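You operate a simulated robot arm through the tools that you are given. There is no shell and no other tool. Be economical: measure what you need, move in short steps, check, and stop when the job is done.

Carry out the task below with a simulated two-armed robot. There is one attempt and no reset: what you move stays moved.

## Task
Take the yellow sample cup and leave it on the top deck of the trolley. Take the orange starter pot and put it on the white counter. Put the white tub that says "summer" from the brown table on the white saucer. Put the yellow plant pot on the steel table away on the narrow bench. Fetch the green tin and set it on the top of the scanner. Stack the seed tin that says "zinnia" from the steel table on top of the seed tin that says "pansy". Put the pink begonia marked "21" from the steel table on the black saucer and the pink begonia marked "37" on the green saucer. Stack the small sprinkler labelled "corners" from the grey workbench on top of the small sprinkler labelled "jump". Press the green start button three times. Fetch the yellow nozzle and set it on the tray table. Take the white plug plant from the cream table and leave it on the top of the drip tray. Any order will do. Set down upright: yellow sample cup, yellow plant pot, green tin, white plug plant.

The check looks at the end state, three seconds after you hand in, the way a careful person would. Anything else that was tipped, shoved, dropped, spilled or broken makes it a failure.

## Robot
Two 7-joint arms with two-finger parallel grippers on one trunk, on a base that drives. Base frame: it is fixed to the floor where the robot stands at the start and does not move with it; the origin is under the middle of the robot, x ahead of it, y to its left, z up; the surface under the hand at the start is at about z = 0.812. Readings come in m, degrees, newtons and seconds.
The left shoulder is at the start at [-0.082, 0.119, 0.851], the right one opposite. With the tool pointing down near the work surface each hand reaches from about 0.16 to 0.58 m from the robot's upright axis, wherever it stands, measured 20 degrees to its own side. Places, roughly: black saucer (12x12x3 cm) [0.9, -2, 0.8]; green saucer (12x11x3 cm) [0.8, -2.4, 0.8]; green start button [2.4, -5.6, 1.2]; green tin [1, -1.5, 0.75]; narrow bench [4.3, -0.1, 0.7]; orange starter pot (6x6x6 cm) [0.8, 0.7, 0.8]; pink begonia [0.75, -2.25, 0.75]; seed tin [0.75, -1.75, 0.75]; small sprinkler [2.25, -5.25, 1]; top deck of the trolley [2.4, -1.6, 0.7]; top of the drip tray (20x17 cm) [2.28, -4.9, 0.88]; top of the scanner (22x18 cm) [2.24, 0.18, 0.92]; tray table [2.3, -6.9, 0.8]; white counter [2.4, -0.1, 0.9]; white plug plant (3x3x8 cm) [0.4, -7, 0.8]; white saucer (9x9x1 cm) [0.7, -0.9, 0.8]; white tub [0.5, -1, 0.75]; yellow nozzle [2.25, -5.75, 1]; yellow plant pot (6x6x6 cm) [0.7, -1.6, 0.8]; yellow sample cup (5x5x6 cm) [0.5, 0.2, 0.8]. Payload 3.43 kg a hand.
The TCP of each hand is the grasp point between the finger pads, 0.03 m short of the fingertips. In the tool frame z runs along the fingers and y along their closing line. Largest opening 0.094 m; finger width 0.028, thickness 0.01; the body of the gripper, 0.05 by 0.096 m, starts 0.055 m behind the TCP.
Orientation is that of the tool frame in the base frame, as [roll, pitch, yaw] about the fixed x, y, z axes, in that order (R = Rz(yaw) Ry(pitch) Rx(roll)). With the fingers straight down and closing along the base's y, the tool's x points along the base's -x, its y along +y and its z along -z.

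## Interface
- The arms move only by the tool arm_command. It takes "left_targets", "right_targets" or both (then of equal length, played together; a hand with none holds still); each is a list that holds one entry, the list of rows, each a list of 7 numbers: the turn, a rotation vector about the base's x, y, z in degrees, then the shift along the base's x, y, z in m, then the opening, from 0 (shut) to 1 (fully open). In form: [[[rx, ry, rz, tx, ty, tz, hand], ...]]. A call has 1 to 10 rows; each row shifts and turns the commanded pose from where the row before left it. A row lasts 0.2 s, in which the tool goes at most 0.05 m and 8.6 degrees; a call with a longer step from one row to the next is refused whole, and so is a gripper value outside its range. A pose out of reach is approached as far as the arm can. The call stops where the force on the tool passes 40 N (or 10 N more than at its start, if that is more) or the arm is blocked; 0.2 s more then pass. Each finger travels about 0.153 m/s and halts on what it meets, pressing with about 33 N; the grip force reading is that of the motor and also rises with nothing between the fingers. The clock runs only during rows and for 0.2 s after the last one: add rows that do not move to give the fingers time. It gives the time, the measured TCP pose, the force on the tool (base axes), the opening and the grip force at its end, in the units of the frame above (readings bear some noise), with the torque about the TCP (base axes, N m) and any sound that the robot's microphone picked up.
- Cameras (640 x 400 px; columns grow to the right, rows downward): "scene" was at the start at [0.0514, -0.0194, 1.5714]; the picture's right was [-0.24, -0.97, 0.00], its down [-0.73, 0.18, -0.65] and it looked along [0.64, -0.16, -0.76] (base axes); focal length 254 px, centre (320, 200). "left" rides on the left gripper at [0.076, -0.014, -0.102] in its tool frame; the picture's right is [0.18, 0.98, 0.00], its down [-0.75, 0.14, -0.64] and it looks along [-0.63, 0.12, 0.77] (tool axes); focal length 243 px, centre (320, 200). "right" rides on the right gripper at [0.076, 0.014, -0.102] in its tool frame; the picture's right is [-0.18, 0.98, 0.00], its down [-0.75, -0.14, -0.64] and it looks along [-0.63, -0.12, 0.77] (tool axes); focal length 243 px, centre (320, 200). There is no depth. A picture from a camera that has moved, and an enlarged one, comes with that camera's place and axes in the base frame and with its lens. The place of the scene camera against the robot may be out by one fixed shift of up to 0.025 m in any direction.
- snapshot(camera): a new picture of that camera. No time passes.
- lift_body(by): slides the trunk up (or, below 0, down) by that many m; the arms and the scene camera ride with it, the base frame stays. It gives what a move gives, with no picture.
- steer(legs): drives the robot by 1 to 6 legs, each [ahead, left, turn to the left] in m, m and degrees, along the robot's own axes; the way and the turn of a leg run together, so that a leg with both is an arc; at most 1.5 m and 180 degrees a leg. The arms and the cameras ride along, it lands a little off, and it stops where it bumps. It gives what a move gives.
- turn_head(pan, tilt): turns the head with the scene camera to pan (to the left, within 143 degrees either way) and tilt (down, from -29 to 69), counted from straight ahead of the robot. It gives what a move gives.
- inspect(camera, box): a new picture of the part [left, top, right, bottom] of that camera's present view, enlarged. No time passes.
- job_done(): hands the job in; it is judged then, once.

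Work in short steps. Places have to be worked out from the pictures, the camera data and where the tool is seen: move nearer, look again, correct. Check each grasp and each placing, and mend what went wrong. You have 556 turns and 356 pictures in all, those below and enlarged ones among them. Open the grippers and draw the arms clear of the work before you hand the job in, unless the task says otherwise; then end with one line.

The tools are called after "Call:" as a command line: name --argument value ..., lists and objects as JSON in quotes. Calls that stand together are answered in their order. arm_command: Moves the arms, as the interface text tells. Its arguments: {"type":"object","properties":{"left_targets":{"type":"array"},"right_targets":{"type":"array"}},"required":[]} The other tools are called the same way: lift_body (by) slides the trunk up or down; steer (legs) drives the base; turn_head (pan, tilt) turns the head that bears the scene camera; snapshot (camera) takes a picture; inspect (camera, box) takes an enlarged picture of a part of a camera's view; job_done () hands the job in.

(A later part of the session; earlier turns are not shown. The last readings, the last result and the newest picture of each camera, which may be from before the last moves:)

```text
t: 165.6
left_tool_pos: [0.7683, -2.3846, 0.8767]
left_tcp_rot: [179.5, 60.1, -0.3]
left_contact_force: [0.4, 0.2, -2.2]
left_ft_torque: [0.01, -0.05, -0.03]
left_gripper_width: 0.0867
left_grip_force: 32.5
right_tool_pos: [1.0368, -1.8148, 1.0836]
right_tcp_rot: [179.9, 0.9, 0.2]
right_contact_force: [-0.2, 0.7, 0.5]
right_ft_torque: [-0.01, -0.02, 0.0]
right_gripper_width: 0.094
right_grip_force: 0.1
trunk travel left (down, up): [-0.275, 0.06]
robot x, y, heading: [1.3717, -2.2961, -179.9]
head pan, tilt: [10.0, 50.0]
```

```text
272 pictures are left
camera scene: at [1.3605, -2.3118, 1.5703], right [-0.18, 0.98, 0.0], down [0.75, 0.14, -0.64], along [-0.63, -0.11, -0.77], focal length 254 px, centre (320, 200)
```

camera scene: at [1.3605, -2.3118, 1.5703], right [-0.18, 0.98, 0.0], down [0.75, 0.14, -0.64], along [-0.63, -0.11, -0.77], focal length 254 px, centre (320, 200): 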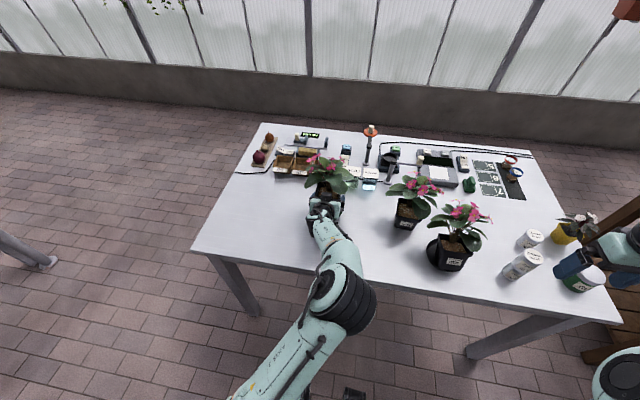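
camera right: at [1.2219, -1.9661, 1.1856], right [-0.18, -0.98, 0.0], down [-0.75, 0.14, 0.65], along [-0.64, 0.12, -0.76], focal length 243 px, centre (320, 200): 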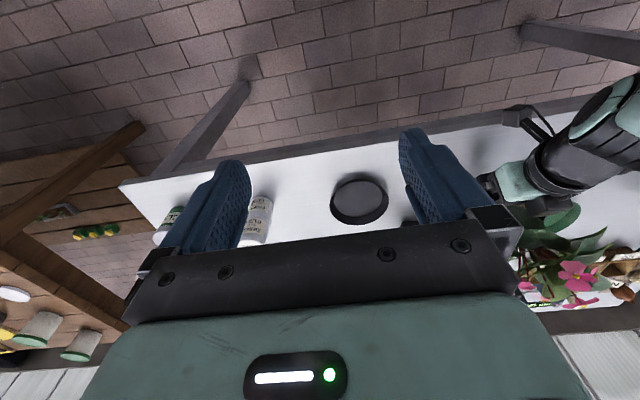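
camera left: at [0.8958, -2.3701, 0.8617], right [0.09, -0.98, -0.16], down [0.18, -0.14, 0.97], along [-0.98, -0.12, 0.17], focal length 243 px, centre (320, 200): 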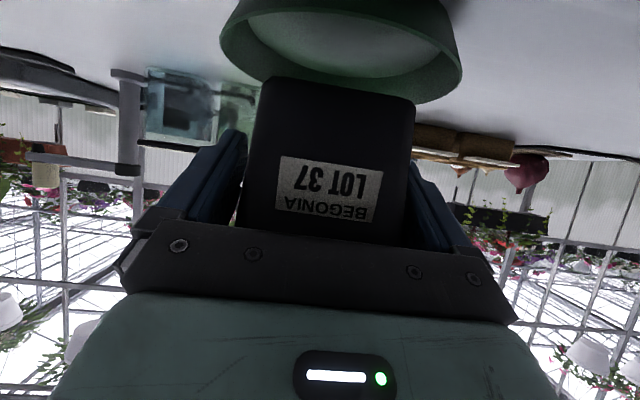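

Call:
inspect --camera "scene" --box '[270, 140, 500, 290]'

Call:
inspect --camera "scene" --box '[290, 150, 370, 230]'

```text
2.67 times, centred on (385, 215) of scene
camera zoom: at [1.3605, -2.3118, 1.5703], right [-0.18, 0.98, 0.0], down [0.75, 0.14, -0.64], along [-0.63, -0.11, -0.77], focal length 678 px, centre (147, 160)
```

zoom: 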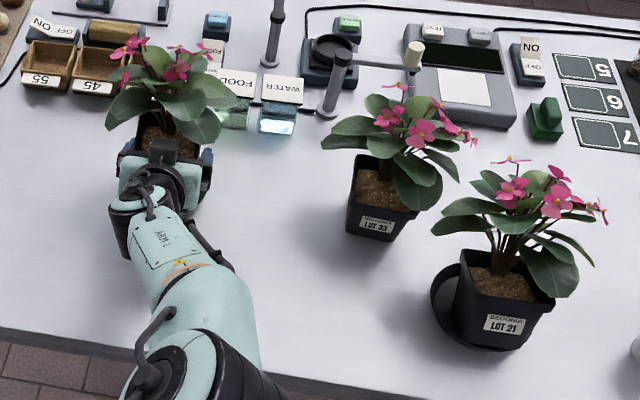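

```text
5.00 times, centred on (330, 190) of scene
camera zoom: at [1.3605, -2.3118, 1.5703], right [-0.18, 0.98, 0.0], down [0.75, 0.14, -0.64], along [-0.63, -0.11, -0.77], focal length 1272 px, centre (270, 250)
```

zoom: 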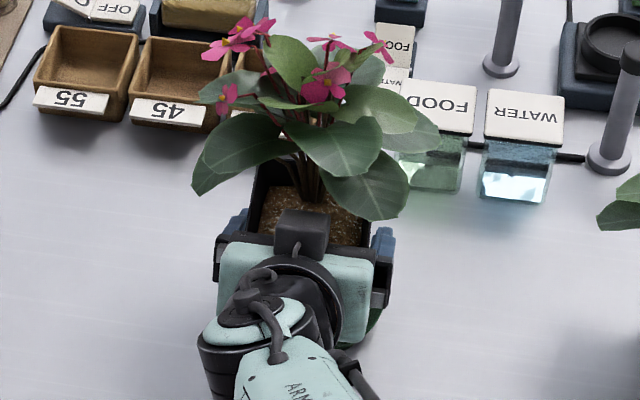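

LOT 21 ended at the front of its saucer, and the scene view agrees that the pot centre is close to the TCP. The present position is therefore about right, so I'll lower here.

Call:
arm_command --left_targets '[[[0, 0, 0, -0.002, 0, -0.006, 0.3], [0, 0, 0, 0, 0, -0.004, 0.3], [0, 0, 0, 0, 0, -0.004, 0.3]]]'

Call:
snapshot --camera "left"

```text
t: 166.3
left_tool_pos: [0.7665, -2.384, 0.8637]
left_tcp_rot: [179.6, 60.0, -0.3]
left_contact_force: [0.2, 0.0, -1.7]
left_ft_torque: [-0.03, -0.02, 0.0]
left_gripper_width: 0.0863
left_grip_force: 33.1
right_tool_pos: [1.0374, -1.8145, 1.0825]
right_tcp_rot: [-180.0, 0.8, 0.2]
right_contact_force: [-0.1, -0.1, -0.2]
right_ft_torque: [-0.03, 0.05, -0.03]
right_gripper_width: 0.0942
right_grip_force: 0.0
trunk travel left (down, up): [-0.275, 0.06]
robot x, y, heading: [1.3724, -2.2986, -179.8]
head pan, tilt: [10.0, 50.0]
```

```text
269 pictures are left
camera left: at [0.8939, -2.3698, 0.848], right [0.09, -0.98, -0.16], down [0.18, -0.14, 0.97], along [-0.98, -0.12, 0.17], focal length 243 px, centre (320, 200)
```

left: 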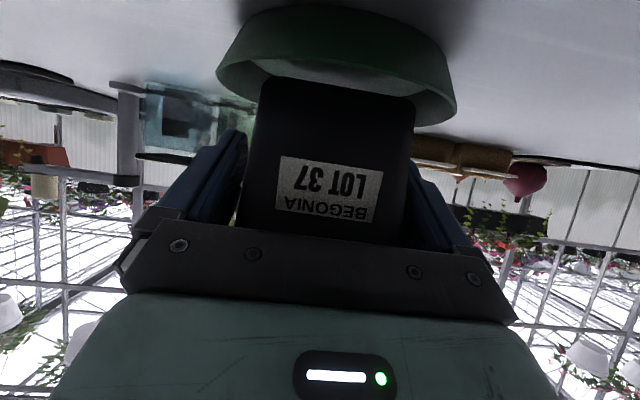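

No contact yet and the base is entering the saucer. I'll continue down.

Call:
arm_command --left_targets '[[[0, 0, 0, 0, 0, -0.004, 0.3], [0, 0, 0, 0, 0, -0.003, 0.3], [0, 0, 0, 0, 0, -0.003, 0.3]]]'

Call:
snapshot --camera "left"

```text
t: 167.2
left_tool_pos: [0.7663, -2.3838, 0.8543]
left_tcp_rot: [179.5, 60.1, -0.3]
left_contact_force: [0.5, 0.2, -2.2]
left_ft_torque: [-0.02, -0.05, -0.01]
left_gripper_width: 0.0867
left_grip_force: 32.7
right_tool_pos: [1.0361, -1.8145, 1.0842]
right_tcp_rot: [180.0, 0.9, 0.1]
right_contact_force: [-0.1, 0.0, 0.6]
right_ft_torque: [-0.01, 0.0, -0.01]
right_gripper_width: 0.0938
right_grip_force: 0.1
trunk travel left (down, up): [-0.275, 0.06]
robot x, y, heading: [1.3702, -2.2976, -180.0]
head pan, tilt: [10.0, 50.0]
```

```text
268 pictures are left
camera left: at [0.8935, -2.3699, 0.8384], right [0.09, -0.98, -0.16], down [0.18, -0.14, 0.97], along [-0.98, -0.12, 0.17], focal length 243 px, centre (320, 200)
```

left: 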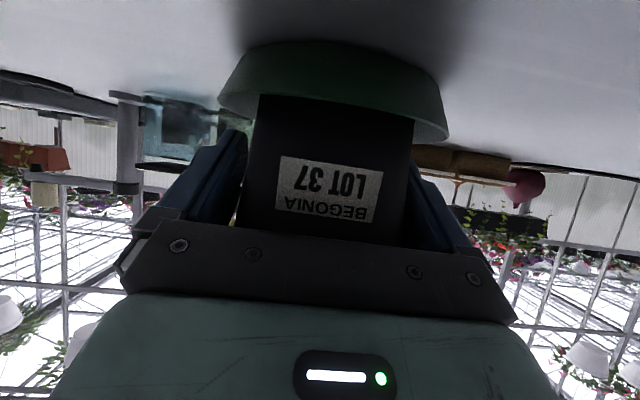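

The base is now clearly inside. I'll go down the last millimetres to contact.

Call:
arm_command --left_targets '[[[0, 0, 0, 0, 0, -0.003, 0.3], [0, 0, 0, 0, 0, -0.003, 0.3], [0, 0, 0, 0, 0, -0.002, 0.3]]]'

```text
t: 167.9
left_tool_pos: [0.7666, -2.3841, 0.8476]
left_tcp_rot: [179.6, 60.4, -0.3]
left_contact_force: [1.7, -1.1, 16.1]
left_ft_torque: [-0.02, -0.18, 0.11]
left_gripper_width: 0.0859
left_grip_force: 33.1
right_tool_pos: [1.0382, -1.8146, 1.0841]
right_tcp_rot: [180.0, 0.8, 0.1]
right_contact_force: [-0.8, 0.1, -0.9]
right_ft_torque: [0.01, -0.04, 0.0]
right_gripper_width: 0.0941
right_grip_force: 0.1
trunk travel left (down, up): [-0.275, 0.06]
robot x, y, heading: [1.3715, -2.2967, -179.8]
head pan, tilt: [10.0, 50.0]
```

Floor contact at 0.8476 with a small torque, so it's seated. I'll release and back out.

Call:
arm_command --left_targets '[[[0, 0, 0, 0, 0, 0.002, 0.95], [0, 0, 0, 0, 0, 0, 1], [0, 0, 0, 0, 0, 0, 1], [0, 0, 0, 0.015, 0, 0, 1], [0, 0, 0, 0.02, 0, 0, 1], [0, 0, 0, 0.03, 0, 0, 1], [0, 0, 0, 0.04, 0, 0, 1], [0, 0, 0, 0.04, 0, 0.02, 1], [0, 0, 0, 0.04, 0, 0.02, 1]]]'

Call:
snapshot --camera "left"

Call:
inspect --camera "scene" --box '[270, 140, 500, 290]'

```text
t: 169.9
left_tool_pos: [0.9511, -2.3859, 0.8875]
left_tcp_rot: [179.5, 60.2, -0.4]
left_contact_force: [0.0, -0.5, -0.6]
left_ft_torque: [0.0, -0.01, 0.01]
left_gripper_width: 0.0941
left_grip_force: 0.0
right_tool_pos: [1.038, -1.8139, 1.0826]
right_tcp_rot: [179.9, 0.8, 0.1]
right_contact_force: [0.8, 0.0, 0.9]
right_ft_torque: [0.02, 0.02, 0.01]
right_gripper_width: 0.0939
right_grip_force: 0.0
trunk travel left (down, up): [-0.275, 0.06]
robot x, y, heading: [1.3701, -2.2941, -179.8]
head pan, tilt: [10.0, 50.0]
```

```text
267 pictures are left
camera left: at [1.0778, -2.372, 0.8734], right [0.09, -0.98, -0.16], down [0.18, -0.14, 0.97], along [-0.98, -0.12, 0.17], focal length 243 px, centre (320, 200)
```

left: 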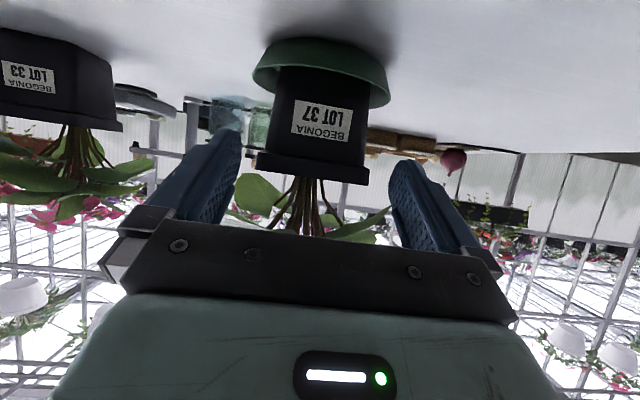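

```text
2.67 times, centred on (385, 215) of scene
camera zoom: at [1.3619, -2.312, 1.5703], right [-0.18, 0.98, 0.0], down [0.75, 0.14, -0.64], along [-0.63, -0.11, -0.77], focal length 678 px, centre (147, 160)
```

zoom: 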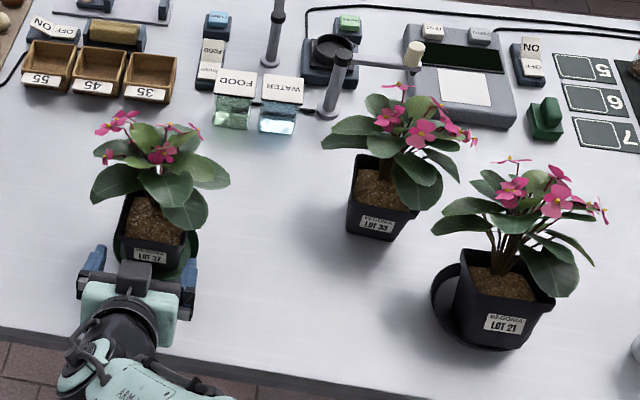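

LOT 37 is seated. LOT 21 may be riding on its saucer's front rim, so I'll slide back to it for a low, level look.

Call:
arm_command --left_targets '[[[0, 0, 0, 0.04, 0, 0.01, 1], [0, 0, 0, 0.04, 0, 0.01, 1], [0, 0, 0, 0.03, 0, 0, 1]]]'

Call:
steer --legs '[[-0.06, -0.39, 0]]'

Call:
snapshot --camera "left"

```text
t: 170.8
left_tool_pos: [1.028, -2.3742, 0.9095]
left_tcp_rot: [179.5, 60.1, -0.3]
left_contact_force: [-0.1, 0.6, -0.3]
left_ft_torque: [0.0, -0.02, -0.03]
left_gripper_width: 0.094
left_grip_force: 0.0
left hand out of reach, approached as far as the arm can: row 2, 3
right_tool_pos: [1.037, -1.8138, 1.083]
right_tcp_rot: [180.0, 0.9, 0.2]
right_contact_force: [-0.5, 0.0, 0.1]
right_ft_torque: [0.03, 0.01, 0.03]
right_gripper_width: 0.0943
right_grip_force: 0.1
trunk travel left (down, up): [-0.275, 0.06]
robot x, y, heading: [1.3727, -2.2978, -179.6]
head pan, tilt: [10.0, 50.0]
```

```text
t: 174.8
left_tool_pos: [1.0881, -1.976, 0.9097]
left_tcp_rot: [179.6, 60.1, -0.8]
left_contact_force: [-0.1, 0.0, 0.3]
left_ft_torque: [-0.02, -0.01, 0.0]
left_gripper_width: 0.0941
left_grip_force: 0.1
right_tool_pos: [1.1029, -1.4145, 1.0834]
right_tcp_rot: [179.9, 0.8, -0.5]
right_contact_force: [-0.5, 0.6, -0.4]
right_ft_torque: [0.01, 0.0, -0.01]
right_gripper_width: 0.0942
right_grip_force: 0.0
trunk travel left (down, up): [-0.275, 0.06]
robot x, y, heading: [1.4322, -1.9013, 179.8]
head pan, tilt: [10.0, 50.0]
```

```text
265 pictures are left
camera left: at [1.2157, -1.9633, 0.8948], right [0.08, -0.98, -0.16], down [0.18, -0.14, 0.97], along [-0.98, -0.11, 0.17], focal length 243 px, centre (320, 200)
```

left: 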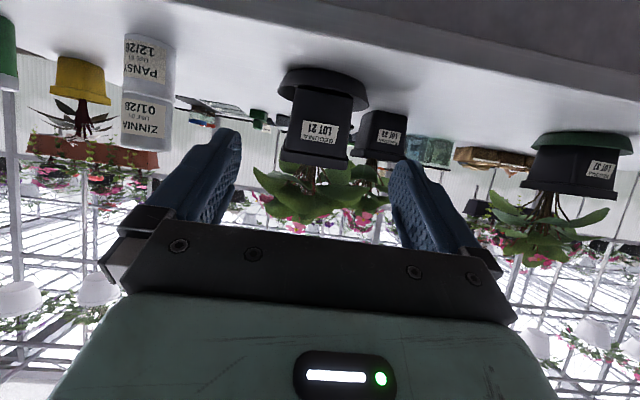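

Call:
inspect --camera "left" --box '[250, 50, 410, 180]'

Call:
inspect --camera "left" --box '[490, 110, 640, 220]'

```text
3.08 times, centred on (330, 115) of left
camera zoom: at [1.2157, -1.9633, 0.8948], right [0.08, -0.98, -0.16], down [0.18, -0.14, 0.97], along [-0.98, -0.11, 0.17], focal length 746 px, centre (289, 462)
```

zoom: 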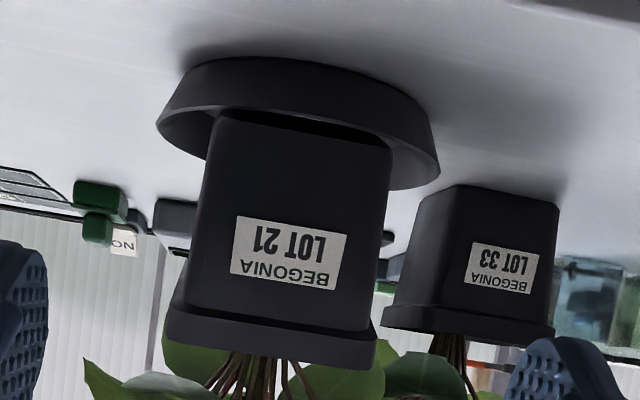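

```text
3.64 times, centred on (565, 165) of left
camera zoom: at [1.2157, -1.9633, 0.8948], right [0.08, -0.98, -0.16], down [0.18, -0.14, 0.97], along [-0.98, -0.11, 0.17], focal length 882 px, centre (-571, 327)
```

zoom: 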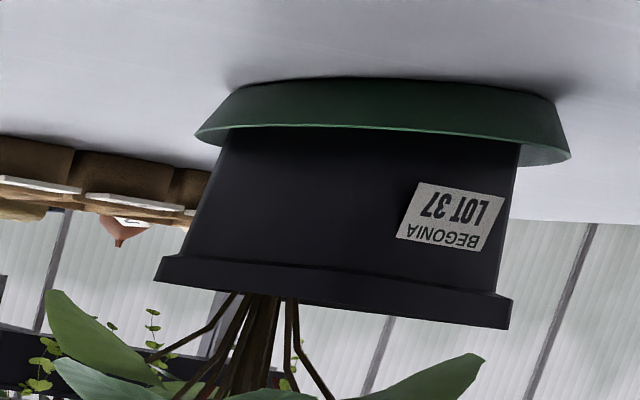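

LOT 21 is indeed perched on the front rim. I'll regrasp it the same way and move it about 2 cm further in.

Call:
arm_command --left_targets '[[[0, 0, 0.5, -0.03, -0.002, -0.03, 1], [0, 0, 0, -0.03, -0.002, -0.025, 1], [0, 0, 0, -0.035, -0.001, 0, 1], [0, 0, 0, -0.03, -0.001, 0, 1]]]'

Call:
snapshot --camera "left"

```text
t: 175.8
left_tool_pos: [0.9637, -1.9825, 0.8534]
left_tcp_rot: [179.4, 60.0, -0.6]
left_contact_force: [0.2, 0.2, 0.0]
left_ft_torque: [-0.01, -0.01, -0.01]
left_gripper_width: 0.094
left_grip_force: 0.1
right_tool_pos: [1.1029, -1.4154, 1.0833]
right_tcp_rot: [-180.0, 0.7, -0.5]
right_contact_force: [-0.6, 0.9, 0.7]
right_ft_torque: [0.01, 0.03, 0.03]
right_gripper_width: 0.0939
right_grip_force: 0.1
trunk travel left (down, up): [-0.275, 0.06]
robot x, y, heading: [1.4324, -1.9047, 179.7]
head pan, tilt: [10.0, 50.0]
```

```text
262 pictures are left
camera left: at [1.0904, -1.9685, 0.8395], right [0.09, -0.98, -0.15], down [0.18, -0.14, 0.97], along [-0.98, -0.12, 0.16], focal length 243 px, centre (320, 200)
```

left: 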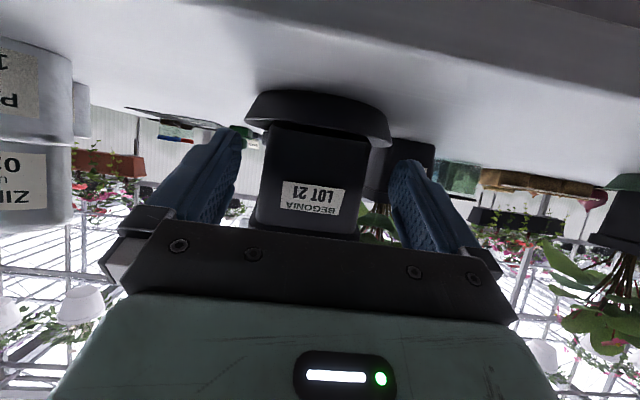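

I'll raise 1 cm to match the earlier grip height, advance, close and lift.

Call:
arm_command --left_targets '[[[0, 0, 0, -0.015, 0.001, 0.01, 1], [0, 0, 0, -0.015, 0.001, 0, 1], [0, 0, 0, -0.015, 0.001, 0, 1], [0, 0, 0, 0, 0, 0, 0.5], [0, 0, 0, 0, 0, 0, 0.3], [0, 0, 0, 0, 0, 0, 0.3], [0, 0, 0, 0, 0, 0.01, 0.3], [0, 0, 0, 0, 0, 0.012, 0.3]]]'

Call:
snapshot --camera "left"

```text
t: 177.6
left_tool_pos: [0.9191, -1.9796, 0.8852]
left_tcp_rot: [179.5, 60.0, -0.5]
left_contact_force: [0.2, 0.0, -2.5]
left_ft_torque: [0.05, -0.05, -0.01]
left_gripper_width: 0.083
left_grip_force: 33.1
right_tool_pos: [1.1037, -1.4158, 1.0821]
right_tcp_rot: [180.0, 0.9, -0.5]
right_contact_force: [0.3, -0.4, -0.2]
right_ft_torque: [-0.01, -0.02, 0.01]
right_gripper_width: 0.094
right_grip_force: 0.0
trunk travel left (down, up): [-0.275, 0.06]
robot x, y, heading: [1.4288, -1.9029, 179.6]
head pan, tilt: [10.0, 50.0]
```

```text
261 pictures are left
camera left: at [1.0461, -1.9653, 0.8709], right [0.09, -0.98, -0.15], down [0.18, -0.14, 0.97], along [-0.98, -0.12, 0.16], focal length 243 px, centre (320, 200)
```

left: 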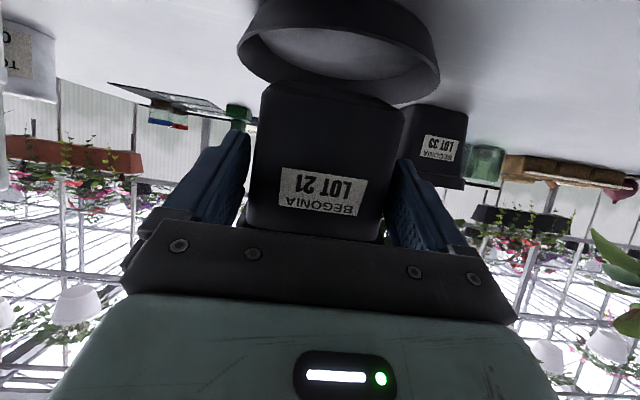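

Held, slightly tilted back. I'll correct about 6° of tilt, move 2.3 cm inward and look.

Call:
arm_command --left_targets '[[[0, 0, 0, -0.005, -0.002, 0.015, 0.3], [0, 3, 0, -0.01, 0, 0, 0.3], [0, 3, 0, -0.01, 0, 0, 0.3], [0, 0, 0, 0, 0, 0, 0.3]]]'

Call:
snapshot --camera "left"

Call:
inspect --camera "scene" --box '[200, 140, 430, 290]'

```text
t: 178.6
left_tool_pos: [0.8942, -1.9812, 0.901]
left_tcp_rot: [179.4, 66.2, -0.6]
left_contact_force: [-0.1, 0.4, -2.8]
left_ft_torque: [0.0, -0.08, 0.0]
left_gripper_width: 0.083
left_grip_force: 33.2
right_tool_pos: [1.1043, -1.4147, 1.0822]
right_tcp_rot: [-180.0, 0.9, -0.5]
right_contact_force: [0.7, -0.2, -0.2]
right_ft_torque: [0.01, 0.02, -0.03]
right_gripper_width: 0.0939
right_grip_force: 0.1
trunk travel left (down, up): [-0.275, 0.06]
robot x, y, heading: [1.4343, -1.9041, 179.4]
head pan, tilt: [10.0, 50.0]
```

```text
260 pictures are left
camera left: at [1.0188, -1.9669, 0.8731], right [0.08, -0.98, -0.16], down [0.28, -0.14, 0.95], along [-0.96, -0.12, 0.27], focal length 243 px, centre (320, 200)
```

left: 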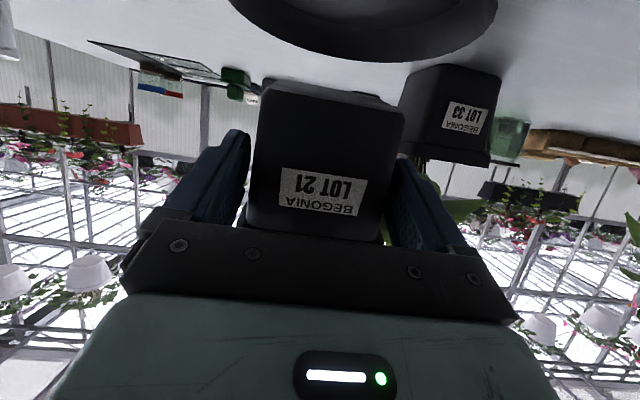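

```text
2.67 times, centred on (315, 215) of scene
camera zoom: at [1.4215, -1.9159, 1.5703], right [-0.17, 0.99, 0.0], down [0.76, 0.13, -0.64], along [-0.63, -0.11, -0.77], focal length 678 px, centre (333, 160)
```

zoom: 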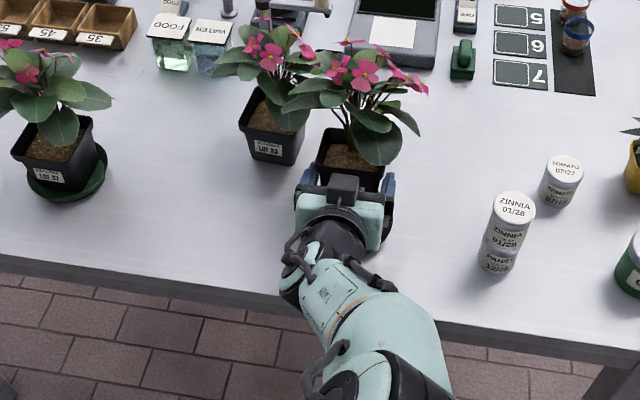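

Saucer centre reads (0.892, −1.987). I'll shift 5 mm toward −y and lower step by step.

Call:
arm_command --left_targets '[[[0, 0, 0, 0, -0.005, -0.01, 0.3], [0, 0, 0, 0, 0, -0.01, 0.3], [0, 0, 0, 0, 0, -0.006, 0.3]]]'

Call:
snapshot --camera "left"

```text
t: 179.4
left_tool_pos: [0.8922, -1.986, 0.8729]
left_tcp_rot: [179.6, 66.1, -0.4]
left_contact_force: [0.0, -0.6, -1.7]
left_ft_torque: [0.02, -0.06, 0.0]
left_gripper_width: 0.083
left_grip_force: 33.3
right_tool_pos: [1.1029, -1.4151, 1.0833]
right_tcp_rot: [-180.0, 0.8, -0.5]
right_contact_force: [0.8, -0.6, 0.3]
right_ft_torque: [-0.03, 0.0, 0.0]
right_gripper_width: 0.0941
right_grip_force: 0.0
trunk travel left (down, up): [-0.275, 0.06]
robot x, y, heading: [1.4346, -1.9042, 179.7]
head pan, tilt: [10.0, 50.0]
```

```text
258 pictures are left
camera left: at [1.0177, -1.9727, 0.8459], right [0.08, -0.98, -0.16], down [0.28, -0.14, 0.95], along [-0.96, -0.12, 0.27], focal length 243 px, centre (320, 200)
```

left: 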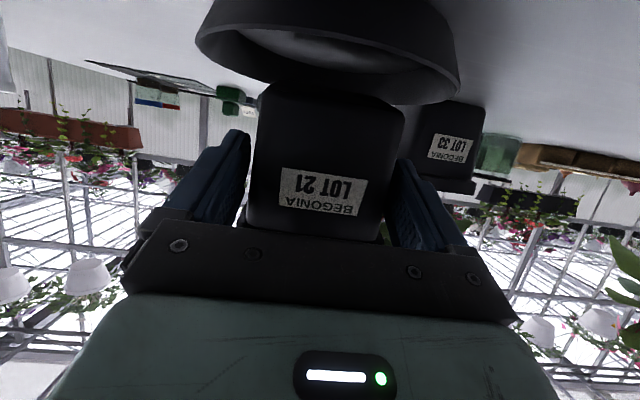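

Well centred laterally. Continuing down.

Call:
arm_command --left_targets '[[[0, 0, 0, 0, 0.001, -0.006, 0.3], [0, 0, 0, 0, 0, -0.005, 0.3]]]'

Call:
snapshot --camera "left"

```text
t: 180.0
left_tool_pos: [0.8919, -1.9837, 0.8651]
left_tcp_rot: [179.5, 66.1, -0.5]
left_contact_force: [-0.2, 0.1, -1.9]
left_ft_torque: [0.01, -0.08, -0.04]
left_gripper_width: 0.0831
left_grip_force: 33.2
right_tool_pos: [1.104, -1.4159, 1.0838]
right_tcp_rot: [179.9, 0.8, -0.5]
right_contact_force: [-0.3, 0.2, 0.7]
right_ft_torque: [0.03, -0.02, -0.01]
right_gripper_width: 0.094
right_grip_force: 0.1
trunk travel left (down, up): [-0.275, 0.06]
robot x, y, heading: [1.4334, -1.9019, 179.5]
head pan, tilt: [10.0, 50.0]
```

```text
257 pictures are left
camera left: at [1.0179, -1.971, 0.8356], right [0.08, -0.98, -0.16], down [0.28, -0.14, 0.95], along [-0.96, -0.12, 0.27], focal length 243 px, centre (320, 200)
```

left: 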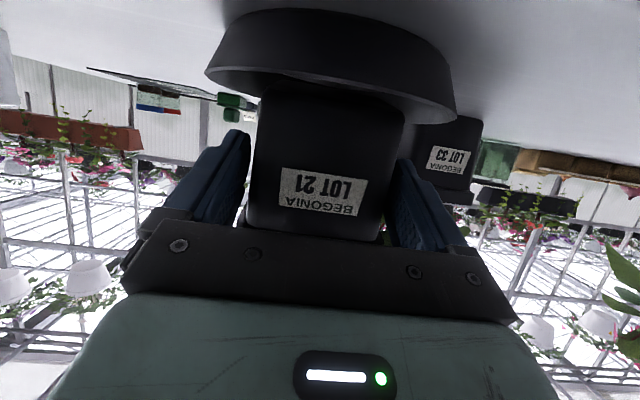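

Call:
arm_command --left_targets '[[[0, 0, 0, 0, 0, -0.004, 0.3], [0, 0, 0, 0, 0, -0.004, 0.3], [0, 0, 0, 0, 0, -0.003, 0.3]]]'

Call:
snapshot --camera "left"

```text
t: 180.8
left_tool_pos: [0.8936, -1.9853, 0.8555]
left_tcp_rot: [179.6, 66.4, -0.4]
left_contact_force: [1.4, 0.0, 10.8]
left_ft_torque: [-0.05, 0.53, -0.07]
left_gripper_width: 0.083
left_grip_force: 33.1
right_tool_pos: [1.1045, -1.4155, 1.0846]
right_tcp_rot: [180.0, 0.8, -0.5]
right_contact_force: [-1.1, -0.7, 0.2]
right_ft_torque: [0.0, 0.02, -0.01]
right_gripper_width: 0.094
right_grip_force: 0.0
trunk travel left (down, up): [-0.275, 0.06]
robot x, y, heading: [1.4313, -1.9009, 179.6]
head pan, tilt: [10.0, 50.0]
```

```text
256 pictures are left
camera left: at [1.018, -1.9708, 0.8265], right [0.07, -0.98, -0.17], down [0.29, -0.14, 0.95], along [-0.96, -0.12, 0.27], focal length 243 px, centre (320, 200)
```

left: 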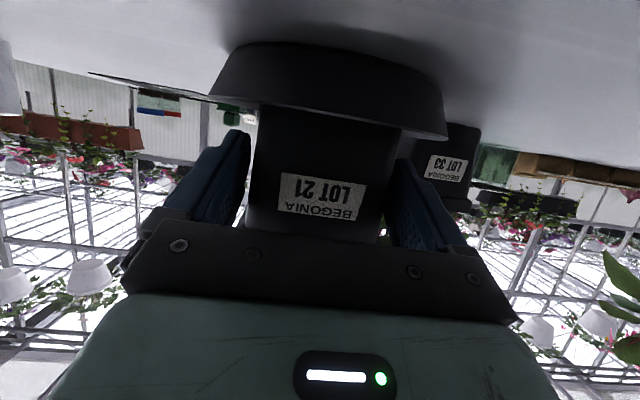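

The back edge touches the floor and the front edge is inside the wall. Releasing will let it settle flat, so I'll open and back out.

Call:
arm_command --left_targets '[[[0, 2.5, 0, 0, 0, 0, 0.3], [0, 0, 0, 0, 0, 0, 0.92], [0, 0, 0, 0, 0, 0, 1], [0, 0, 0, 0, 0, 0, 1], [0, 0, 0, 0.015, 0, 0, 1], [0, 0, 0, 0.02, 0, 0.003, 1], [0, 0, 0, 0.03, 0, 0.005, 1], [0, 0, 0, 0.04, 0, 0.005, 1], [0, 0, 0, 0.04, 0, 0.02, 1]]]'

Call:
snapshot --camera "left"

Call:
inspect --camera "scene" --box '[200, 140, 430, 290]'

```text
t: 182.8
left_tool_pos: [1.0375, -1.9845, 0.8872]
left_tcp_rot: [179.3, 68.7, -0.6]
left_contact_force: [0.1, 0.4, -0.1]
left_ft_torque: [0.0, 0.0, 0.02]
left_gripper_width: 0.0941
left_grip_force: 0.1
right_tool_pos: [1.104, -1.4146, 1.0835]
right_tcp_rot: [180.0, 0.7, -0.5]
right_contact_force: [0.2, 0.1, 0.4]
right_ft_torque: [-0.01, 0.0, -0.05]
right_gripper_width: 0.0942
right_grip_force: 0.1
trunk travel left (down, up): [-0.275, 0.06]
robot x, y, heading: [1.4328, -1.8973, 179.7]
head pan, tilt: [10.0, 50.0]
```

```text
255 pictures are left
camera left: at [1.1616, -1.9723, 0.854], right [0.07, -0.98, -0.17], down [0.32, -0.14, 0.94], along [-0.94, -0.12, 0.31], focal length 243 px, centre (320, 200)
```

left: 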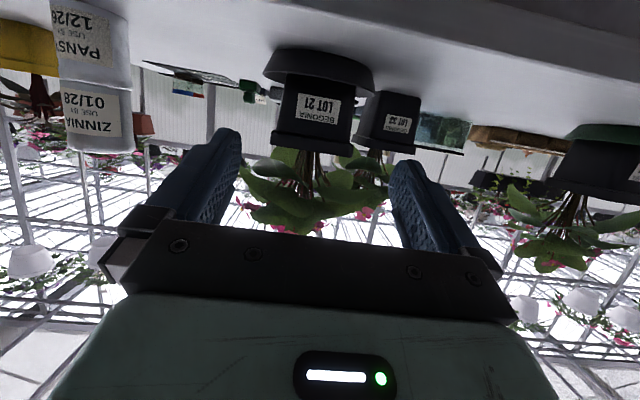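

```text
2.67 times, centred on (315, 215) of scene
camera zoom: at [1.4228, -1.9159, 1.5703], right [-0.17, 0.99, 0.0], down [0.75, 0.13, -0.64], along [-0.63, -0.11, -0.77], focal length 678 px, centre (333, 160)
```

zoom: 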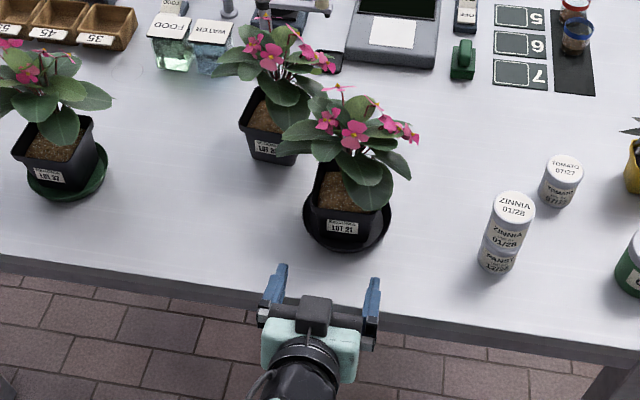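

Both begonias now sit properly in their saucers. Next, the green tin with the right hand: I'll raise the left hand and slide right 0.2 m.

Call:
arm_command --left_targets '[[[0, 0, 0, 0.01, 0, 0.045, 1], [0, 0, 0, 0, 0, 0.045, 1], [0, 0, 0, 0, 0, 0.045, 1], [0, 0, 0, 0, 0, 0.045, 1], [0, 0, 0, 0, 0, 0.03, 1]]]'

Call:
steer --legs '[[0, -0.2, 0]]'

Call:
turn_head --pan 0 --tilt 50

Call:
snapshot --camera "right"

Call:
snapshot --camera "scene"

```text
t: 183.8
left_tool_pos: [1.0354, -2.0694, 1.0258]
left_tcp_rot: [174.9, 64.8, 6.0]
left_contact_force: [0.0, -0.3, -0.6]
left_ft_torque: [0.01, -0.01, 0.0]
left_gripper_width: 0.094
left_grip_force: 0.1
right_tool_pos: [1.1031, -1.4149, 1.0818]
right_tcp_rot: [180.0, 0.8, -0.5]
right_contact_force: [0.4, 0.4, 0.0]
right_ft_torque: [0.0, 0.03, -0.02]
right_gripper_width: 0.0937
right_grip_force: 0.1
trunk travel left (down, up): [-0.275, 0.06]
robot x, y, heading: [1.4326, -1.9014, 179.7]
head pan, tilt: [10.0, 50.0]
stopped in row 5 (left hand): the arm was blocked; the commanded pose is now the measured one
```

```text
t: 186.2
left_tool_pos: [1.0358, -1.8692, 1.0253]
left_tcp_rot: [174.8, 64.9, 6.0]
left_contact_force: [1.0, 0.5, -1.0]
left_ft_torque: [0.04, -0.03, 0.01]
left_gripper_width: 0.0939
left_grip_force: 0.1
right_tool_pos: [1.1049, -1.2155, 1.083]
right_tcp_rot: [180.0, 0.8, -0.6]
right_contact_force: [0.5, -0.3, -0.5]
right_ft_torque: [0.01, 0.03, 0.0]
right_gripper_width: 0.0937
right_grip_force: 0.0
trunk travel left (down, up): [-0.275, 0.06]
robot x, y, heading: [1.4377, -1.6989, 179.4]
head pan, tilt: [10.0, 50.0]
```

```text
t: 186.9
left_tool_pos: [1.0361, -1.8687, 1.0256]
left_tcp_rot: [175.0, 64.9, 6.1]
left_contact_force: [0.1, 0.3, 0.0]
left_ft_torque: [-0.04, 0.03, 0.01]
left_gripper_width: 0.0942
left_grip_force: 0.1
right_tool_pos: [1.1046, -1.2163, 1.0833]
right_tcp_rot: [179.9, 0.8, -0.6]
right_contact_force: [0.6, -0.1, 0.4]
right_ft_torque: [0.02, 0.0, -0.05]
right_gripper_width: 0.094
right_grip_force: 0.1
trunk travel left (down, up): [-0.275, 0.06]
robot x, y, heading: [1.4324, -1.7016, 179.3]
head pan, tilt: [0.0, 50.0]
```

```text
253 pictures are left
camera right: at [1.1824, -1.2307, 1.1852], right [-0.19, -0.98, 0.0], down [-0.74, 0.15, 0.65], along [-0.64, 0.12, -0.76], focal length 243 px, centre (320, 200)
```

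right: 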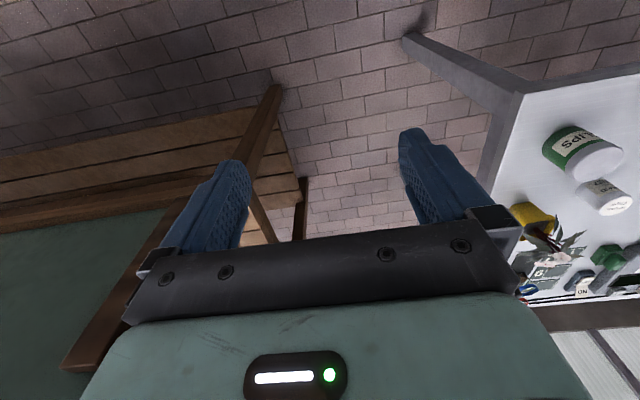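

```text
252 pictures are left
camera scene: at [1.4221, -1.7028, 1.5703], right [0.01, 1.0, 0.0], down [0.77, -0.01, -0.64], along [-0.64, 0.0, -0.77], focal length 254 px, centre (320, 200)
```

scene: 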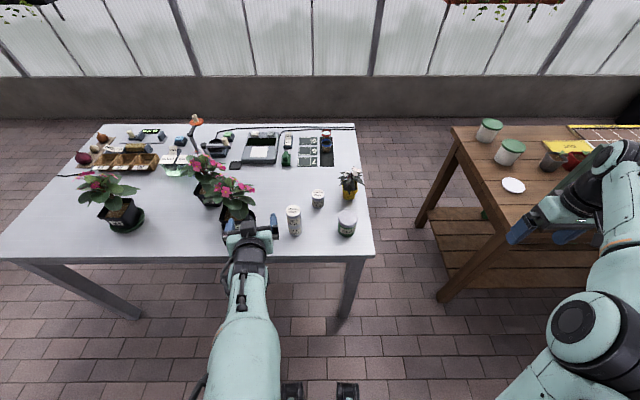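

The tin is near (0.91, −1.61). I'll bring the right hand over it.

Call:
arm_command --right_targets '[[[0, 0, 0, 0, -0.045, 0, 1], [0, 0, 0, 0, -0.045, 0, 1], [0, 0, 0, -0.02, -0.04, 0, 1], [0, 0, 0, -0.025, -0.04, 0, 1], [0, 0, 0, -0.025, -0.04, 0, 1], [0, 0, 0, -0.025, -0.04, -0.01, 1], [0, 0, 0, -0.025, -0.04, -0.01, 1], [0, 0, 0, -0.025, -0.04, -0.01, 1], [0, 0, 0, -0.02, -0.04, -0.015, 1], [0, 0, 0, 0, -0.014, -0.02, 1]]]'

Call:
snapshot --camera "right"

```text
t: 189.1
left_tool_pos: [1.0359, -1.8695, 1.0263]
left_tcp_rot: [174.8, 64.9, 6.0]
left_contact_force: [0.3, -0.7, 0.0]
left_ft_torque: [0.01, 0.03, -0.01]
left_gripper_width: 0.0938
left_grip_force: 0.0
right_tool_pos: [0.9378, -1.5974, 1.0195]
right_tcp_rot: [180.0, 0.7, -0.7]
right_contact_force: [0.0, -0.3, 0.0]
right_ft_torque: [-0.01, -0.01, -0.03]
right_gripper_width: 0.0939
right_grip_force: 0.0
trunk travel left (down, up): [-0.275, 0.06]
robot x, y, heading: [1.4331, -1.7024, 179.7]
head pan, tilt: [0.0, 50.0]
```

```text
251 pictures are left
camera right: at [1.0155, -1.6144, 1.1222], right [-0.19, -0.98, 0.0], down [-0.74, 0.15, 0.65], along [-0.64, 0.12, -0.76], focal length 243 px, centre (320, 200)
```

right: 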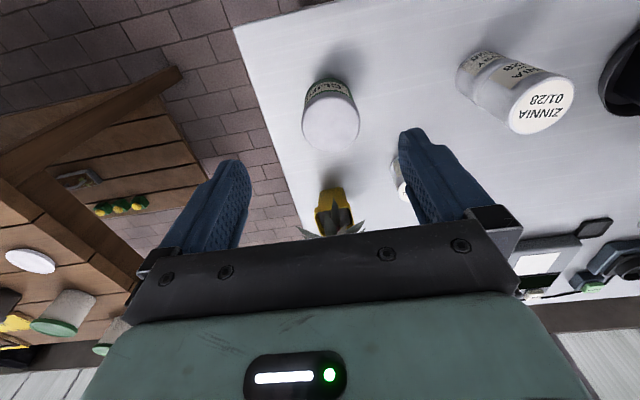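

Tin centre is about (0.905, −1.606). I'll descend, with a check partway.

Call:
arm_command --right_targets '[[[0, 0, 0, -0.017, -0.005, -0.03, 1], [0, 0, 0, -0.015, -0.003, -0.04, 1], [0, 0, 0, 0, 0, -0.03, 1]]]'

Call:
snapshot --camera "right"

```text
t: 189.9
left_tool_pos: [1.0367, -1.8689, 1.0256]
left_tcp_rot: [174.9, 65.0, 6.0]
left_contact_force: [-0.1, 0.8, -0.7]
left_ft_torque: [0.01, 0.01, -0.02]
left_gripper_width: 0.0941
left_grip_force: 0.1
right_tool_pos: [0.9074, -1.608, 0.9194]
right_tcp_rot: [-179.9, 0.8, -0.6]
right_contact_force: [-0.5, -0.1, -0.9]
right_ft_torque: [0.01, -0.01, -0.01]
right_gripper_width: 0.094
right_grip_force: 0.1
trunk travel left (down, up): [-0.275, 0.06]
robot x, y, heading: [1.4351, -1.7002, 179.4]
head pan, tilt: [0.0, 50.0]
```

```text
250 pictures are left
camera right: at [0.9849, -1.6232, 1.0206], right [-0.19, -0.98, 0.0], down [-0.74, 0.15, 0.65], along [-0.64, 0.12, -0.76], focal length 243 px, centre (320, 200)
```

right: 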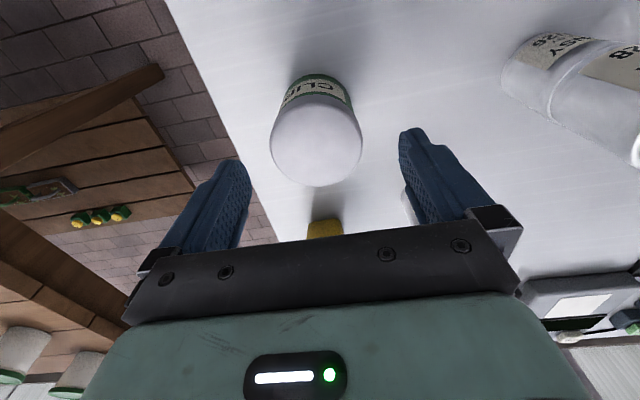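

Lid confirmed at (0.907, −1.606, 0.865). I'll descend and grasp.

Call:
arm_command --right_targets '[[[0, 0, 0, 0, 0.002, -0.03, 1], [0, 0, 0, 0, 0, -0.03, 1], [0, 0, 0, 0, 0, -0.023, 1], [0, 0, 0, 0, 0, 0, 0.4], [0, 0, 0, 0, 0, 0, 0.3], [0, 0, 0, 0, 0, 0, 0.3], [0, 0, 0, 0, 0, 0.015, 0.3], [0, 0, 0, 0, 0, 0.03, 0.3], [0, 0, 0, 0, 0, 0.03, 0.3]]]'

Call:
snapshot --camera "right"

```text
t: 191.9
left_tool_pos: [1.0361, -1.8691, 1.0253]
left_tcp_rot: [174.9, 64.9, 6.0]
left_contact_force: [0.6, -0.3, 0.1]
left_ft_torque: [-0.02, -0.01, 0.02]
left_gripper_width: 0.0941
left_grip_force: 0.1
right_tool_pos: [0.9079, -1.6065, 0.9123]
right_tcp_rot: [-180.0, 0.8, -0.5]
right_contact_force: [0.0, -0.5, -1.9]
right_ft_torque: [0.01, 0.0, 0.0]
right_gripper_width: 0.0652
right_grip_force: 33.1
trunk travel left (down, up): [-0.275, 0.06]
robot x, y, heading: [1.436, -1.7014, 179.6]
head pan, tilt: [0.0, 50.0]
```

```text
249 pictures are left
camera right: at [0.9855, -1.6208, 1.0137], right [-0.19, -0.98, 0.0], down [-0.74, 0.15, 0.65], along [-0.64, 0.12, -0.76], focal length 243 px, centre (320, 200)
```

right: 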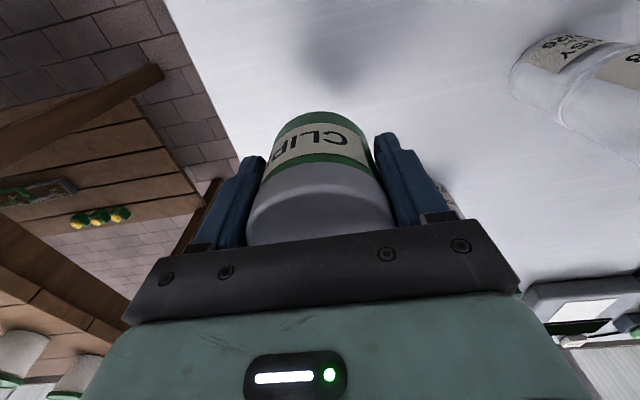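

The green tin is held at 65 mm. I'll lift it high and tuck the right hand back to its own side.

Call:
arm_command --right_targets '[[[0, 0, 0, 0, 0, 0.045, 0.3], [0, 0, 0, 0, 0, 0.045, 0.3], [0, 0, 0, 0, 0, 0.045, 0.3], [0, 0, 0, 0.03, 0.02, 0.03, 0.3], [0, 0, 0, 0.04, 0.025, 0, 0.3], [0, 0, 0, 0.04, 0.025, 0, 0.3], [0, 0, 0, 0.04, 0.025, 0, 0.3], [0, 0, 0, 0.04, 0.025, 0, 0.3], [0, 0, 0, 0.02, 0.04, 0, 0.3]]]' --left_targets '[[[0, 0, 0, 0, 0, 0, 1], [0, 0, 0, 0, 0, 0, 1], [0, 0, 0, 0, 0, 0, 1], [0, 0, 0, 0, 0, 0, 1], [1, -2.5, -5.3, 0, 0, 0, 1], [1, -2.5, -5.3, 0, 0, 0, 1], [0, 0, 0, 0, 0, 0, 1], [0, 0, 0, 0, 0, 0, 1], [0, 0, 0, 0, 0, 0, 1]]]'

```text
t: 193.9
left_tool_pos: [1.036, -1.8681, 1.0263]
left_tcp_rot: [178.6, 59.8, -1.2]
left_contact_force: [0.4, 0.4, -0.3]
left_ft_torque: [0.01, -0.01, 0.01]
left_gripper_width: 0.0939
left_grip_force: 0.1
right_tool_pos: [1.1313, -1.4443, 1.0486]
right_tcp_rot: [179.9, 0.8, -0.5]
right_contact_force: [-0.1, 0.6, -1.9]
right_ft_torque: [0.0, -0.01, 0.01]
right_gripper_width: 0.0654
right_grip_force: 33.4
right hand out of reach, approached as far as the arm can: row 2, 3
trunk travel left (down, up): [-0.275, 0.06]
robot x, y, heading: [1.4292, -1.7056, 179.5]
head pan, tilt: [0.0, 50.0]
```

Now I'll slide right so the yellow pot is on the left hand's side, then view it with the left camera.

Call:
steer --legs '[[0, -0.27, 0]]'

Call:
snapshot --camera "left"

Call:
snapshot --camera "scene"

```text
t: 196.8
left_tool_pos: [1.0373, -1.6056, 1.0257]
left_tcp_rot: [178.6, 59.8, -1.1]
left_contact_force: [0.1, 0.4, -0.6]
left_ft_torque: [0.01, -0.01, 0.04]
left_gripper_width: 0.0944
left_grip_force: 0.0
right_tool_pos: [1.1305, -1.182, 1.0491]
right_tcp_rot: [-179.9, 0.8, -0.5]
right_contact_force: [-0.6, 1.0, -2.1]
right_ft_torque: [-0.02, 0.0, 0.01]
right_gripper_width: 0.0653
right_grip_force: 32.9
trunk travel left (down, up): [-0.275, 0.06]
robot x, y, heading: [1.4358, -1.4377, 179.4]
head pan, tilt: [0.0, 50.0]
```

```text
248 pictures are left
camera left: at [1.1649, -1.5912, 1.0117], right [0.09, -0.98, -0.15], down [0.18, -0.13, 0.98], along [-0.98, -0.12, 0.16], focal length 243 px, centre (320, 200)
```

left: 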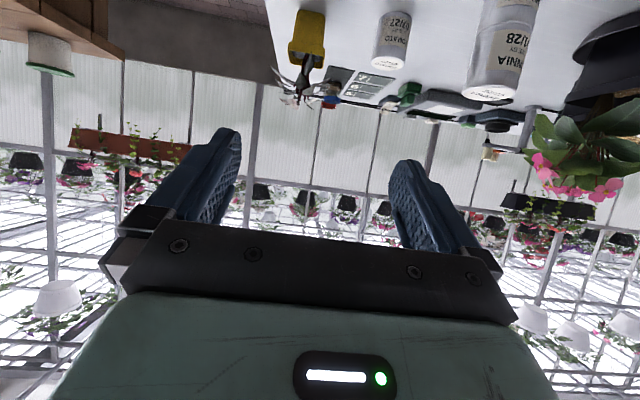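

```text
247 pictures are left
camera scene: at [1.4239, -1.4373, 1.5703], right [0.01, 1.0, 0.0], down [0.77, 0.0, -0.64], along [-0.64, 0.0, -0.77], focal length 254 px, centre (320, 200)
```

scene: 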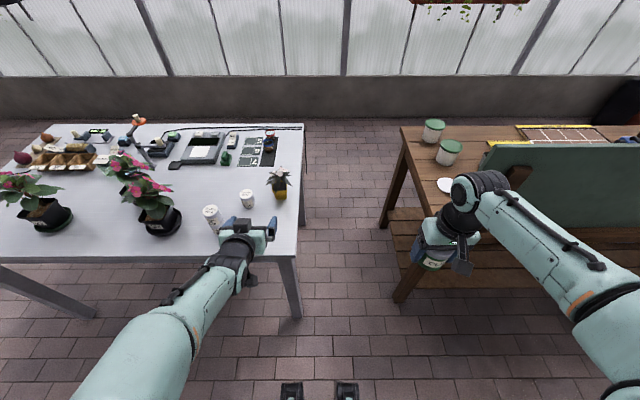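

The pot is around y≈−1.588. I'll lower the hand to 0.85 for a level view.

Call:
arm_command --left_targets '[[[0, 0, 0.5, 0, 0.005, -0.045, 1], [0, 0, 0.5, 0, 0.005, -0.045, 1], [0, 0, 0, 0, 0.005, -0.045, 1], [0, 0, 0, -0.03, 0.003, -0.035, 1], [0, 0, 0, -0.03, 0, 0, 1]]]'

Call:
snapshot --camera "left"

```text
t: 198.0
left_tool_pos: [0.9778, -1.5848, 0.8559]
left_tcp_rot: [178.8, 59.8, 0.1]
left_contact_force: [1.4, 0.1, -0.3]
left_ft_torque: [-0.05, 0.01, -0.01]
left_gripper_width: 0.0939
left_grip_force: 0.0
right_tool_pos: [1.1309, -1.1811, 1.0474]
right_tcp_rot: [180.0, 0.8, -0.5]
right_contact_force: [-0.2, -0.6, -1.2]
right_ft_torque: [-0.04, -0.04, 0.03]
right_gripper_width: 0.0655
right_grip_force: 32.7
trunk travel left (down, up): [-0.275, 0.06]
robot x, y, heading: [1.4398, -1.4385, 179.5]
head pan, tilt: [0.0, 50.0]
```

```text
246 pictures are left
camera left: at [1.1047, -1.5689, 0.8423], right [0.11, -0.98, -0.15], down [0.18, -0.13, 0.98], along [-0.98, -0.13, 0.16], focal length 243 px, centre (320, 200)
```

left: 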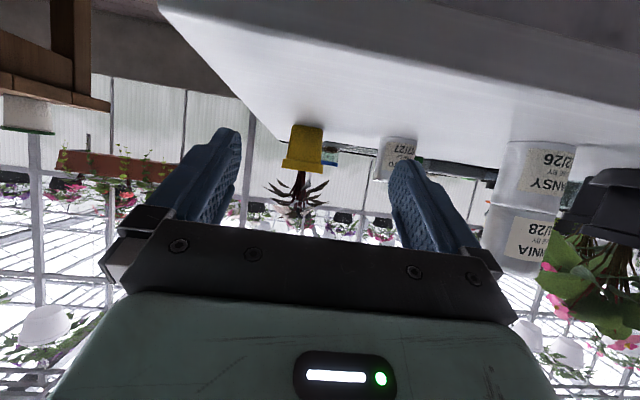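

Pot front rim is at x≈0.756, y≈−1.581. It's out of reach from here, so I'll drive 0.1 m closer.

Call:
steer --legs '[[0.1, 0, 0]]'

Call:
snapshot --camera "left"

```text
t: 199.2
left_tool_pos: [0.8774, -1.5843, 0.8556]
left_tcp_rot: [178.7, 59.9, -0.1]
left_contact_force: [-0.4, 0.5, 0.4]
left_ft_torque: [-0.03, 0.02, 0.02]
left_gripper_width: 0.094
left_grip_force: 0.0
right_tool_pos: [1.0306, -1.18, 1.0485]
right_tcp_rot: [-179.9, 0.7, -0.4]
right_contact_force: [0.1, -0.4, -1.3]
right_ft_torque: [0.0, -0.03, -0.03]
right_gripper_width: 0.0652
right_grip_force: 32.9
trunk travel left (down, up): [-0.275, 0.06]
robot x, y, heading: [1.3359, -1.4366, 179.6]
head pan, tilt: [0.0, 50.0]
```

```text
245 pictures are left
camera left: at [1.0045, -1.5684, 0.8426], right [0.11, -0.98, -0.15], down [0.18, -0.13, 0.98], along [-0.98, -0.13, 0.16], focal length 243 px, centre (320, 200)
```

left: 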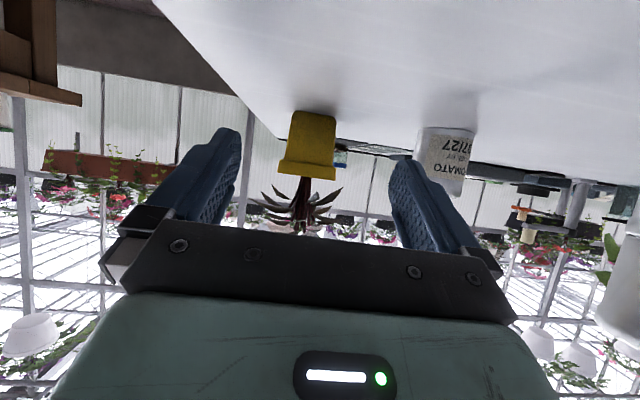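

Aligned at y≈−1.584. I'll lower 2 cm and advance to just short of the pot.

Call:
arm_command --left_targets '[[[0, 0, 0, -0.03, 0, -0.012, 1], [0, 0, 0, -0.03, 0, -0.012, 1], [0, 0, 0, -0.03, 0, 0, 1]]]'

Call:
snapshot --camera "left"

```text
t: 200.0
left_tool_pos: [0.7866, -1.5833, 0.8332]
left_tcp_rot: [178.6, 59.8, -0.2]
left_contact_force: [4.3, 0.4, 7.8]
left_ft_torque: [0.15, -1.36, 0.13]
left_gripper_width: 0.094
left_grip_force: 0.0
right_tool_pos: [1.0322, -1.1794, 1.0484]
right_tcp_rot: [179.9, 0.8, -0.4]
right_contact_force: [-0.6, 0.1, -2.3]
right_ft_torque: [0.0, 0.03, 0.0]
right_gripper_width: 0.0653
right_grip_force: 33.1
trunk travel left (down, up): [-0.275, 0.06]
robot x, y, heading: [1.3335, -1.4347, 179.9]
head pan, tilt: [0.0, 50.0]
```

```text
244 pictures are left
camera left: at [0.9141, -1.5684, 0.8193], right [0.11, -0.98, -0.15], down [0.18, -0.13, 0.98], along [-0.98, -0.13, 0.16], focal length 243 px, centre (320, 200)
```

left: 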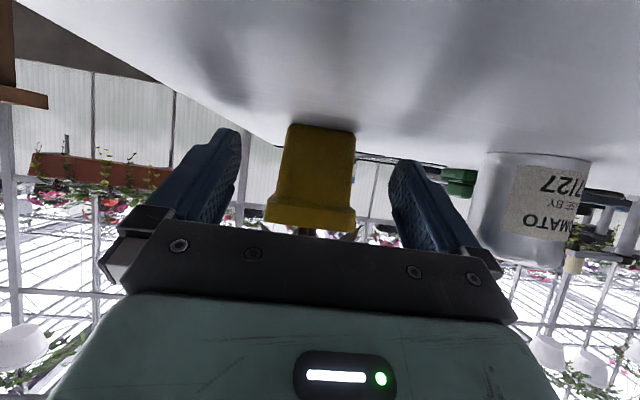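

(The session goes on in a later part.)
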